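You operate a simulated robot arm through the tools that you are given. There is no shell and no other tool. Be economical: measure what you need, move in short steps, check, and stop when the job is done.

The job below is to be done with a simulated robot arm. You get a single attempt, and the scene is never put back.

TASK
Set the digital clock to 7:30 PM.
Fine: press SET to light the setting lamp, step hour and minutes by their keys, then press SET again.
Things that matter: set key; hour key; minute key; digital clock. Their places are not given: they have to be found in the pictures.

Only the result counts: the job must be done as asked and must still hold three seconds after the hand-in. Knocking over, shifting, dropping, spilling or breaking anything else fails it.

THE ROBOT
A 7-joint arm with a two-finger parallel gripper, fixed in place. Base frame: the origin is at the foot of the arm, x ahead of it, y to its left, z up. Lengths are in m, angles in rad, forces in N, time in s.
With the tool pointing down near the work surface it reaches from about 0.18 to 0.74 m from the base axis. Its first joint turns from -2.897 to 2.897 rad. Payload 1.57 kg.
Tool frame: the origin (TCP) lies between the finger pads and is the grasp point; the fingertips stand 0.03 m ahead of it; z points along the fingers, y is the line along which they close. The gripper opens to 0.11 m. The fingers are 0.024 m wide and 0.012 m thick; the gripper's body (0.048 by 0.112 m) begins 0.078 m behind the TCP.
Orientation is that of the tool frame in the base frame, as [roll, pitch, yaw] about the fixed x, y, z axes, in that order (R = Rz(yaw) Ry(pitch) Rx(roll)). With the fingers straight down and closing along the base's y, the tool's x points along the base's -x, its y along +y and its z along -z.

THE INTERFACE
- The arm moves only by the tool play_rows. Its argument "moves" is text: rows parted by semicolons, each of 7 numbers parted by spaces: the shift along the base's x, y, z in m, then the turn, a rotation vector about the base's x, y, z in degrees, then the closure, from 0 (fully open) to 1 (shut). In form: x y z rx ry rz grip; .... A call has 1 to 20 rows; each row shifts and turns the commanded pose from where the row before left it. A row lasts 0.2 s, in which the tool goes at most 0.05 m and 0.15 rad; a call with a longer step from one row to the next is refused whole, and so is a gripper value outside its range. A pose out of reach is approached as far as the arm can. The call stops where the force on the tool passes 40 N (or 10 N more than at its start, if that is more) or the arm is blocked; 0.2 s more then pass. The fingers move at their own pace (about 0.045 m/s each) and stop on an object; they squeeze with about 30 N. The grip force told is the motor's: it shows also when the fingers shut on nothing. Time passes only in rows, and 0.2 s behind the last, so rows that do not move let the fingers close. It gives the time, the measured TCP pose, the force on the tool (base axes), the opening and the grip force at its end, in the units of the frame above (readings bear some noise), and new pictures: "views" is both (left out), scene, wrist or none.
- Cameras (640 x 400 px; columns grow to the right, rows downward): "scene" is fixed at [0.2196, 0.6482, 1.2403]; the picture's right is [-0.76, -0.65, 0.00], its down [-0.46, 0.53, -0.71] and it looks along [0.47, -0.54, -0.70] (base axes); focal length 332 px, centre (320, 200). "wrist" rides on the gripper at [-0.036, 0, -0.08] in the tool frame; the picture's right is [0.00, -1.00, 0.00], its down [0.97, 0.00, -0.24] and it looks along [0.24, 0.00, 0.97] (tool axes); focal length 218 px, centre (320, 200).
- lift_body(by): slides the trunk up (or, below 0, down) by that many m; the arm rides with it, the base frame stays. It gives what a move gives, with no picture.
- measure_at(camera, pixels): for up to 12 pixels [column, row] of the newest picture of that camera ("zoom" is the newest enlarged one), the place [x, y, z] in the base frame of the surface seen there, good to about 0.003 m. It takes no simulated time.
- zoom(camera, box): a new picture of the part [left, top, right, bottom] of that camera's present view, enlarged. It takes no simulated time.
- sign_off(): hands the job in; it is judged then, once.

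Go step by step. Measure first, check grasps and placings, and put right what went wrong. The budget is 80 turns and 120 pictures, counting those below and the enlarged ones. Unless the task says otherwise, let go and move clear before handing in, and close with one line.

The tools are called after "Call:" as name(argument=value, ...) on one line, values as JSON. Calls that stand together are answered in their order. play_rows: Moves the arm, as the interface text tells. Its arguments: {"type":"object","properties":{"moves":{"type":"string"},"views":{"type":"string","enum":["both","scene","wrist","none"]}},"required":["moves"]} The other tools are called the same way: lift_body (by) slides the trunk up or down; measure_at (camera, pixels) gives the place of the surface under pixels of a picture; zoom (camera, box) takes an enlarged picture of a part of a camera's view; sign_off () hands the job in.

At the start:

```text
t: 0.0
tcp_pos: [0.3054, 0.398, 0.9207]
orientation: [3.141, -0.001, -3.141]
ft_force: [-1.1, -0.1, -0.8]
width: 0.1099
finger_force: 0.1
trunk travel left (down, up): [-0.45, 0.14]
```

scene: 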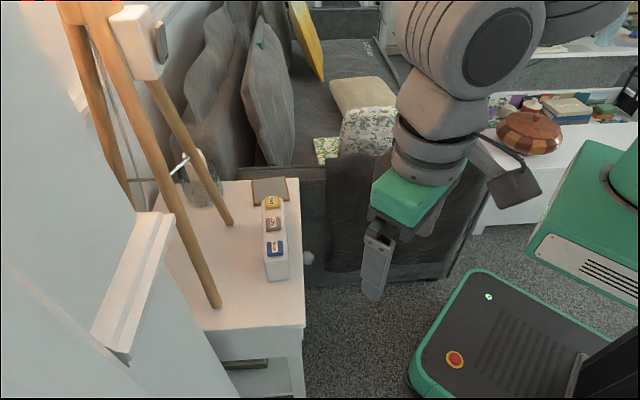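
wrist: 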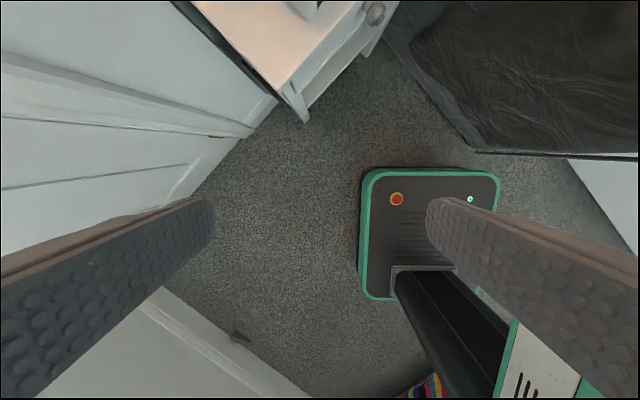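

The scene picture shows a white box with three keys (yellow, grey, blue) at about (272,235) on a side table. I zoom in to read the labels and find the clock display.

Call:
zoom(camera="scene", box=[220, 165, 330, 295])

Call:
measure_at(camera="scene", pixels=[[271, 201], [273, 223], [275, 247], [277, 270], [272, 212], [266, 280], [288, 278], [270, 188], [230, 300], [264, 200], [282, 200]])

```text
3.08 times, centred on (275, 230) of scene
```

zoom: 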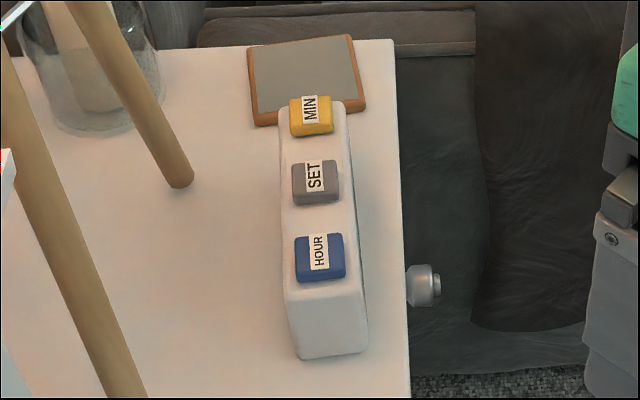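

```text
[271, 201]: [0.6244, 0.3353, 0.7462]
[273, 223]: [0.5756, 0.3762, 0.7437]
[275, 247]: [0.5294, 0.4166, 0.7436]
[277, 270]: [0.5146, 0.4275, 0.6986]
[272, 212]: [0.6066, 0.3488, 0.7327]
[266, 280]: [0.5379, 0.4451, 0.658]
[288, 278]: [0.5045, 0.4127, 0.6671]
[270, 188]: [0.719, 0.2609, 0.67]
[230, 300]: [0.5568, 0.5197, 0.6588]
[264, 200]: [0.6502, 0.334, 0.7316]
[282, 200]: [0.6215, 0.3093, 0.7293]
```

The keys are HOUR (blue, z≈0.744), SET (grey) and MIN (yellow). Their lettering reads from the base side, so the display should face about (-0.65,-0.76). I move with shut fingers to a view from that side.

Call:
play_rows(moves="0 -0.04 0 0 0 8.2 1;0 -0.04 0 0 0 8.2 1;0.01 -0.04 0 0 0 8.2 1;0.01 -0.04 0 0 0 8.2 1;0.01 -0.04 0 0 0 8.2 1;0.01 0 0 0 0 8.2 1;0.01 0 -0.01 5.66 -4.92 0 1;0.01 0 -0.01 5.66 -4.92 0 1;0.01 0 -0.02 5.66 -4.92 0 1;0.01 0 -0.02 5.66 -4.92 0 1;0.01 0 -0.02 5.66 -4.92 0 1;0 0 -0.02 5.66 -4.92 0 1")

```text
t: 2.6
tcp_pos: [0.3945, 0.1974, 0.8189]
orientation: [-3.14, 0.789, -2.28]
ft_force: [-0.2, -0.1, 0.2]
width: 0.0
finger_force: 21.5
trunk travel left (down, up): [-0.45, 0.14]
```

scene: 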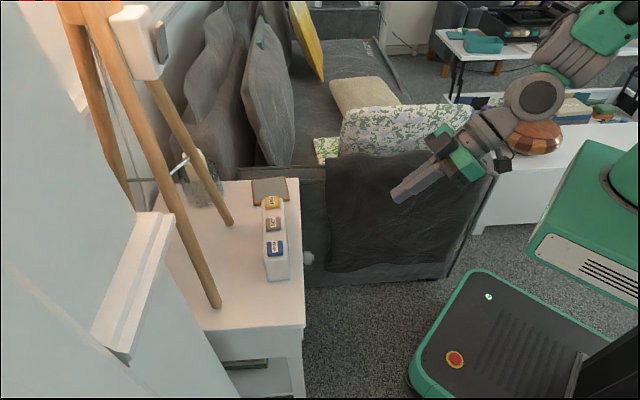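
wrist: 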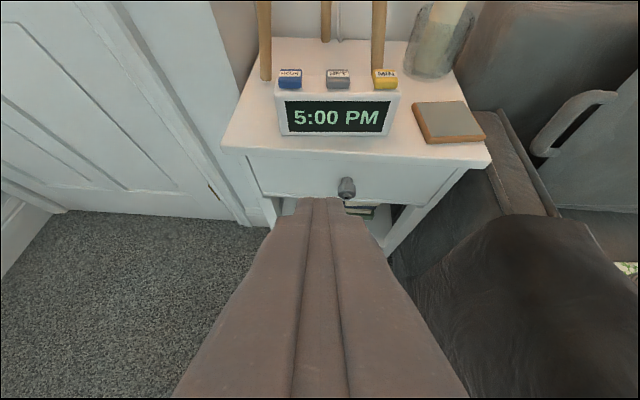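

The display reads 5:00 PM at (337,117). I take an enlarged view for the lamp and measure the keys from here.

Call:
zoom(camera="wrist", box=[256, 55, 416, 155])

Call:
measure_at(camera="wrist", pixels=[[290, 74], [338, 74], [385, 74], [291, 84], [338, 84], [384, 84], [280, 130], [393, 132], [337, 94]])

```text
4.00 times, centred on (336, 105) of wrist
```

zoom: 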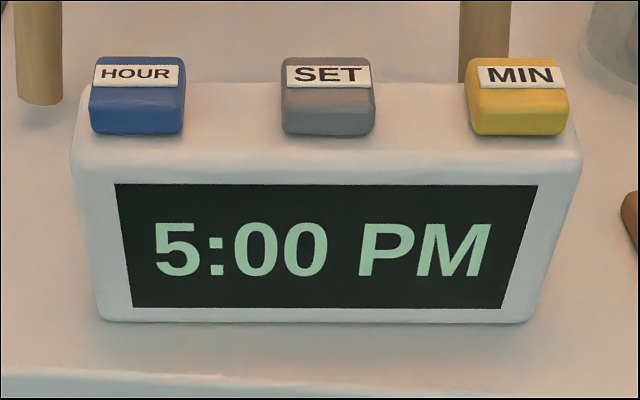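

```text
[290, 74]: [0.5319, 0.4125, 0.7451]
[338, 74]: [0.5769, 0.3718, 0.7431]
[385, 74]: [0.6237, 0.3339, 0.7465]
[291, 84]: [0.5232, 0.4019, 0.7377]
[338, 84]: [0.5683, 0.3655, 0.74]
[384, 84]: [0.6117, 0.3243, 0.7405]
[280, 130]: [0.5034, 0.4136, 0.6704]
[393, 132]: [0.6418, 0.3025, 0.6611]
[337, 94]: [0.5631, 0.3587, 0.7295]
```

The keys sit at about HOUR (0.530,0.413), SET (0.576,0.373) and MIN (0.623,0.334), with tops near z=0.745. I move the fingertip above SET, keeping the tilt.

Call:
play_rows(moves="0.02875 0.0276 0 0 0 0 1;0.02875 0.0276 0 0 0 0 1;0.02875 0.0276 0 0 0 0 1;0.02875 0.0276 0 0 0 0 1;0.02875 0.0276 0 0 0 0 1;0.02875 0.0276 0 0 0 0 1;0 0 -0.02 0 0 0 1;0 0 0 0 0 0 1")

Call:
zoom(camera="scene", box=[220, 165, 330, 295])

```text
t: 4.4
tcp_pos: [0.568, 0.3641, 0.7999]
orientation: [-3.136, 0.786, -2.282]
ft_force: [-0.4, -0.7, 0.5]
width: 0.0
finger_force: 21.6
trunk travel left (down, up): [-0.45, 0.14]
```

scene: 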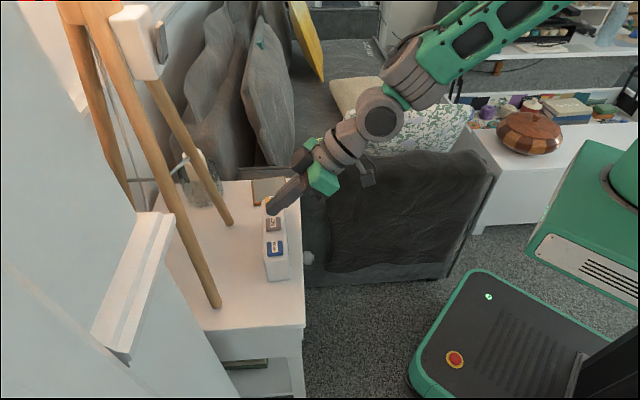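
wrist: 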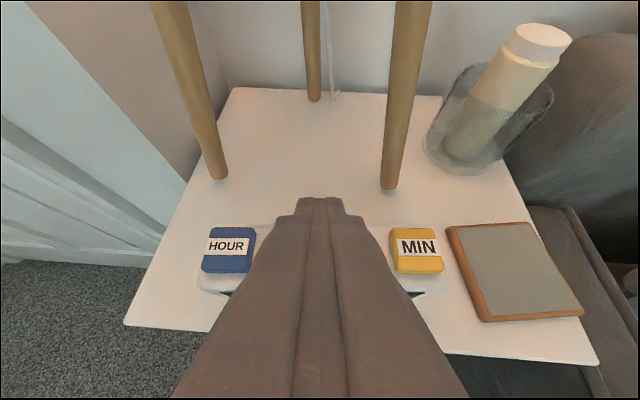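

```text
3.08 times, centred on (275, 230) of scene
```

zoom: 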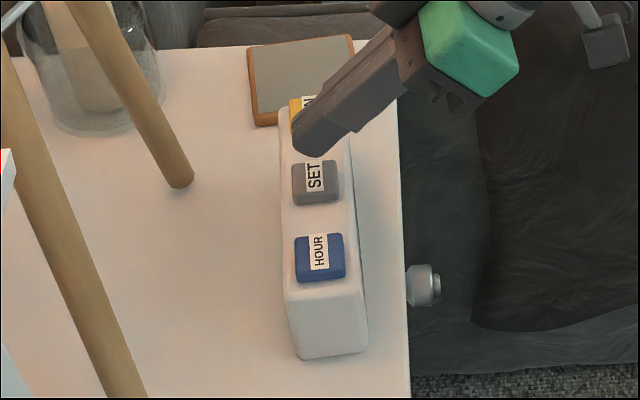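

The tip is centred between HOUR (228,250) and MIN (417,250), so it is over SET. I lower it gently to look for contact.

Call:
play_rows(moves="0 0 -0.01 0 0 0 1;0 0 -0.01 0 0 0 1;0 0 -0.003 0 0 0 1;0 0 -0.003 0 0 0 1", views="none")

Call:
zoom(camera="scene", box=[240, 180, 310, 262])

```text
t: 5.4
tcp_pos: [0.5686, 0.3645, 0.7742]
orientation: [-3.138, 0.785, -2.281]
ft_force: [-0.8, 0.8, -0.7]
width: 0.0
finger_force: 21.0
trunk travel left (down, up): [-0.45, 0.14]
```

```text
4.88 times, centred on (275, 221) of scene
```

zoom: 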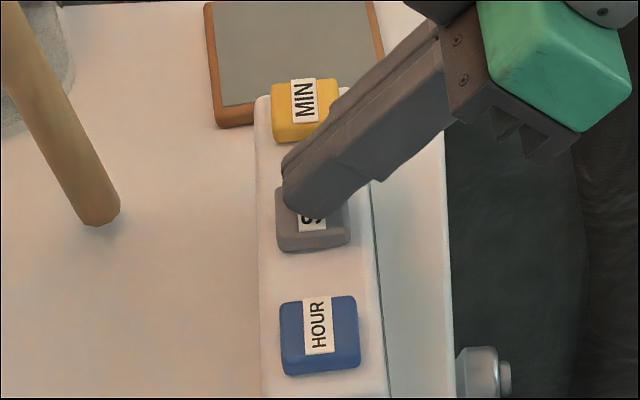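

There is no contact force yet at z=0.774. I go down a few more millimetres.

Call:
play_rows(moves="0 0 -0.002 0 0 0 1;0 0 -0.002 0 0 0 1", views="none")

```text
t: 6.0
tcp_pos: [0.5691, 0.3647, 0.7694]
orientation: [-3.138, 0.785, -2.281]
ft_force: [1.1, -1.1, 1.7]
width: 0.0
finger_force: 21.4
trunk travel left (down, up): [-0.45, 0.14]
```

Call:
play_rows(moves="0 0 -0.002 0 0 0 1;0 0 0 0 0 0 1", views="none")

Call:
zoom(camera="scene", box=[240, 180, 310, 262])

```text
t: 6.6
tcp_pos: [0.5685, 0.3639, 0.769]
orientation: [-3.138, 0.785, -2.279]
ft_force: [1.1, 0.2, 3.2]
width: 0.0
finger_force: 21.2
trunk travel left (down, up): [-0.45, 0.14]
```

```text
4.88 times, centred on (275, 221) of scene
```

zoom: 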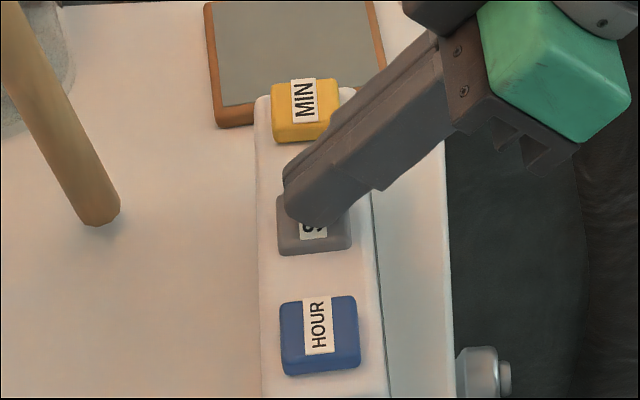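

There are about 3 N on the tool and the key has dipped slightly. I press 3 mm more, then lift and back off to read the display.

Call:
play_rows(moves="0 0 -0.002 0 0 0 1;0 0 -0.001 0 0 0 1", views="none")

Call:
play_rows(moves="0 0 0.02 0 0 0 1;0 0 0.02 0 0 0 1;-0.03 -0.035 0 0 0 0 1;-0.03 -0.035 0 0 0 0 1;-0.03 -0.035 0 0 0 0 1;0 0 0 0 0 0 1", views="wrist")

```text
t: 7.2
tcp_pos: [0.5693, 0.3633, 0.7682]
orientation: [-3.136, 0.788, -2.279]
ft_force: [-5.2, -4.3, 14.9]
width: 0.0
finger_force: 21.3
trunk travel left (down, up): [-0.45, 0.14]
```

```text
t: 8.6
tcp_pos: [0.4786, 0.2583, 0.8059]
orientation: [-3.139, 0.785, -2.281]
ft_force: [-0.6, -0.9, -0.3]
width: 0.0
finger_force: 21.5
trunk travel left (down, up): [-0.45, 0.14]
```

wrist: 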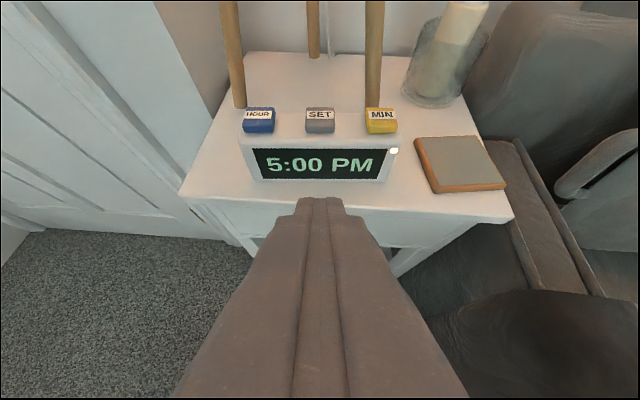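

The lamp is now lit, a white dot at (393,151), and the display still reads 5:00 PM. I go over to HOUR, press once the same way (down to command z=0.765), and back off to read.

Call:
play_rows(moves="0.01085 0.0362 0 0 0 0 1;0.01085 0.0362 0 0 0 0 1;0.01085 0.0362 0 0 0 0 1;0.01085 0.0362 0 0 0 0 1;0 0 0 0 0 0 1", views="both")

```text
t: 9.8
tcp_pos: [0.5202, 0.4032, 0.8041]
orientation: [-3.139, 0.784, -2.281]
ft_force: [0.0, -0.5, 0.9]
width: 0.0001
finger_force: 21.0
trunk travel left (down, up): [-0.45, 0.14]
```

scene: 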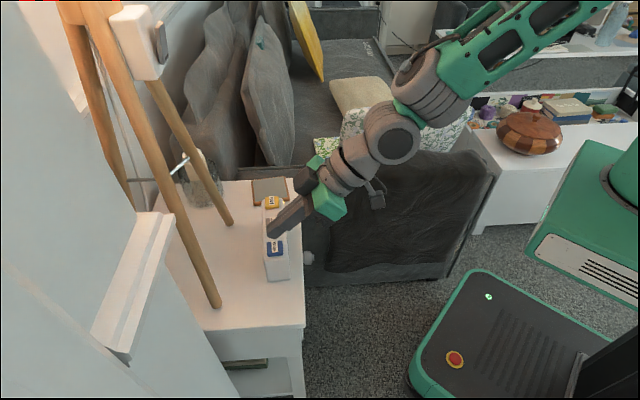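
wrist: 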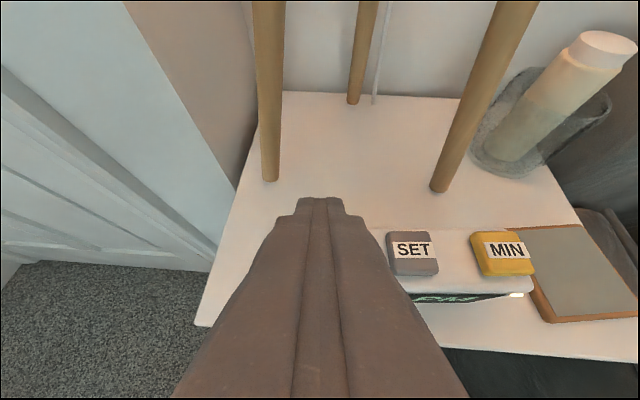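

SET is at (412,250) and MIN at (504,250), so HOUR lies under the tip at about (320,250). I press once and back off.

Call:
play_rows(moves="0 0 -0.02 0 0 0 1;0 0 -0.012 0 0 0 1;0 0 -0.005 0 0 0 1;0 0 -0.003 0 0 0 1;0 0 0 0 0 0 1;0 0 0.02 0 0 0 1;0 0 0.02 0 0 0 1;-0.03 -0.035 0 0 0 0 1;-0.03 -0.035 0 0 0 0 1;-0.03 -0.035 0 0 0 0 1;0 0 0 0 0 0 1", views="wrist")

```text
t: 12.2
tcp_pos: [0.4307, 0.2974, 0.8058]
orientation: [-3.138, 0.785, -2.279]
ft_force: [0.2, 0.1, -0.4]
width: 0.0
finger_force: 21.0
trunk travel left (down, up): [-0.45, 0.14]
```

wrist: 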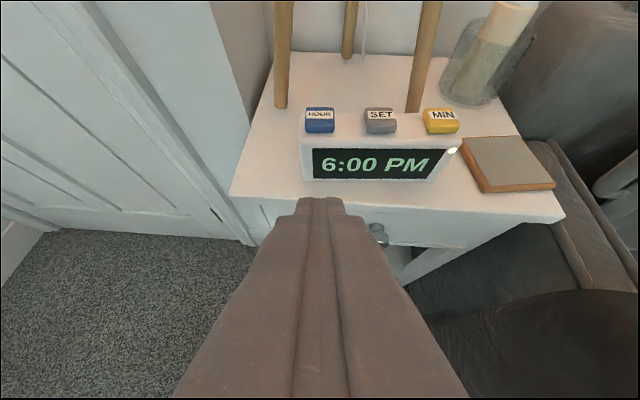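

The display reads 6:00 PM, so one press adds one hour. I repeat the same press once.

Call:
play_rows(moves="0.03 0.035 0 0 0 0 1;0.03 0.035 0 0 0 0 1;0.03 0.035 0 0 0 0 1;0 0 0 0 0 0 1;0 0 -0.02 0 0 0 1;0 0 -0.012 0 0 0 1;0 0 -0.005 0 0 0 1;0 0 -0.003 0 0 0 1;0 0 0 0 0 0 1;0 0 0.02 0 0 0 1;0 0 0.02 0 0 0 1;-0.03 -0.035 0 0 0 0 1;-0.03 -0.035 0 0 0 0 1;-0.03 -0.035 0 0 0 0 1;0 0 0 0 0 0 1", views="wrist")

```text
t: 15.4
tcp_pos: [0.4308, 0.2969, 0.805]
orientation: [-3.139, 0.784, -2.281]
ft_force: [0.4, -0.4, 0.2]
width: 0.0001
finger_force: 20.6
trunk travel left (down, up): [-0.45, 0.14]
```

wrist: 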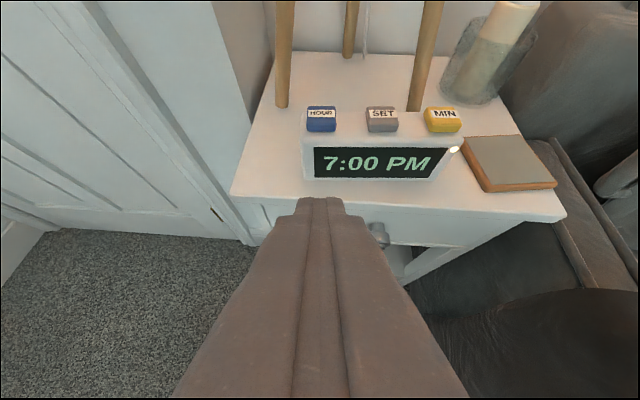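

The display reads 7:00 PM. I move in front of MIN, over it, press once and back off.

Call:
play_rows(moves="0.031 -0.0265 0 0 0 0 1;0.031 -0.0265 0 0 0 0 1;0.031 -0.0265 0 0 0 0 1;0.0303 0.0355 0 0 0 0 1;0.0303 0.0355 0 0 0 0 1;0.0303 0.0355 0 0 0 0 1;0 0 0 0 0 0 1;0 0 -0.02 0 0 0 1;0 0 -0.012 0 0 0 1;0 0 -0.005 0 0 0 1;0 0 -0.003 0 0 0 1;0 0 0 0 0 0 1;0 0 0.02 0 0 0 1;0 0 0.02 0 0 0 1;-0.03 -0.035 0 0 0 0 1;-0.03 -0.035 0 0 0 0 1;-0.03 -0.035 0 0 0 0 1;0 0 0 0 0 0 1", views="wrist")

```text
t: 19.2
tcp_pos: [0.5257, 0.2211, 0.8067]
orientation: [-3.14, 0.786, -2.28]
ft_force: [0.1, 0.8, 0.2]
width: 0.0
finger_force: 21.1
trunk travel left (down, up): [-0.45, 0.14]
```

wrist: 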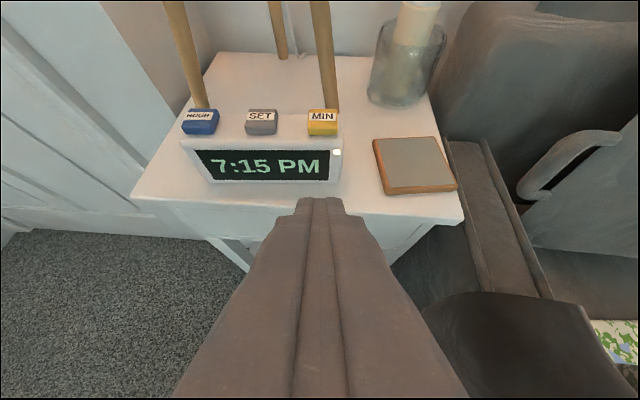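

The display reads 7:15 PM, so each press adds 15 minutes. One more press is needed.

Call:
play_rows(moves="0.03 0.035 0 0 0 0 1;0.03 0.035 0 0 0 0 1;0.03 0.035 0 0 0 0 1;0 0 0 0 0 0 1;0 0 -0.02 0 0 0 1;0 0 -0.012 0 0 0 1;0 0 -0.005 0 0 0 1;0 0 -0.003 0 0 0 1;0 0 0 0 0 0 1;0 0 0.02 0 0 0 1;0 0 0.02 0 0 0 1;-0.03 -0.035 0 0 0 0 1;-0.03 -0.035 0 0 0 0 1;-0.03 -0.035 0 0 0 0 1;0 0 0 0 0 0 1", views="wrist")

```text
t: 22.4
tcp_pos: [0.5234, 0.2201, 0.8049]
orientation: [-3.139, 0.785, -2.28]
ft_force: [0.7, -0.6, -0.3]
width: 0.0
finger_force: 20.9
trunk travel left (down, up): [-0.45, 0.14]
```

wrist: 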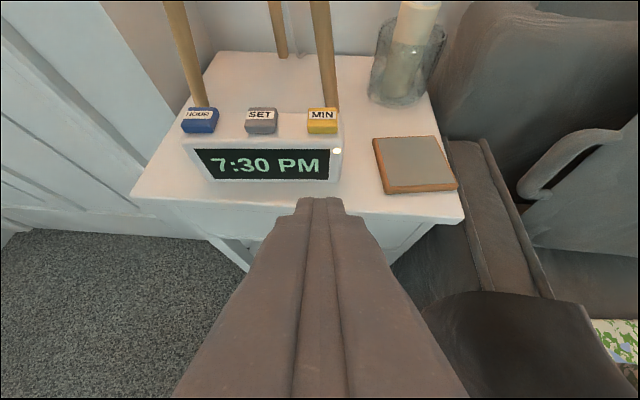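

The display reads 7:30 PM with the lamp still lit at (337,151). I press SET once more and back off.

Call:
play_rows(moves="-0.0235 0.0195 0 0 0 0 1;-0.0235 0.0195 0 0 0 0 1;0.03 0.035 0 0 0 0 1;0.03 0.035 0 0 0 0 1;0.03 0.035 0 0 0 0 1;0 0 0 0 0 0 1;0 0 -0.02 0 0 0 1;0 0 -0.012 0 0 0 1;0 0 -0.005 0 0 0 1;0 0 -0.003 0 0 0 1;0 0 0 0 0 0 1;0 0 0.02 0 0 0 1;0 0 0.02 0 0 0 1;-0.03 -0.035 0 0 0 0 1;-0.03 -0.035 0 0 0 0 1;-0.03 -0.035 0 0 0 0 1;0 0 0 0 0 0 1", views="both")

```text
t: 26.0
tcp_pos: [0.4777, 0.2594, 0.8054]
orientation: [-3.138, 0.783, -2.281]
ft_force: [-0.5, -0.4, 0.0]
width: 0.0
finger_force: 21.3
trunk travel left (down, up): [-0.45, 0.14]
```

scene: 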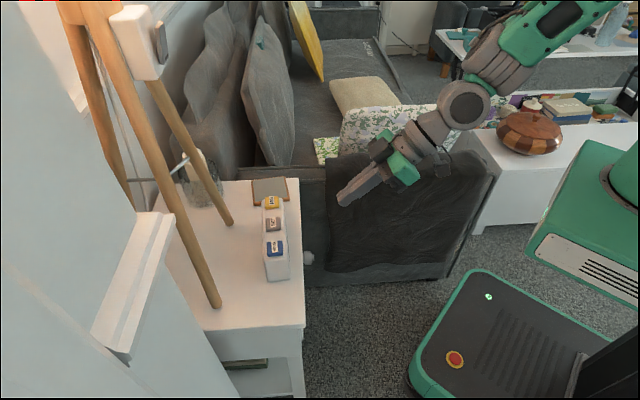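
wrist: 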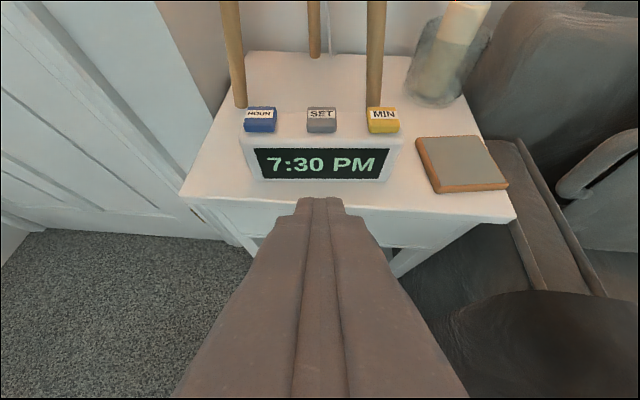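

The lamp is out, the display reads 7:30 PM at (321,163), the clock stands where it was, and the arm is clear. I hand in.

Call:
sign_off()

```text
The job is handed in.
```

The clock is set to 7:30 PM with the setting lamp out; the last pictures show nothing else moved and the arm clear, and the job is handed in.
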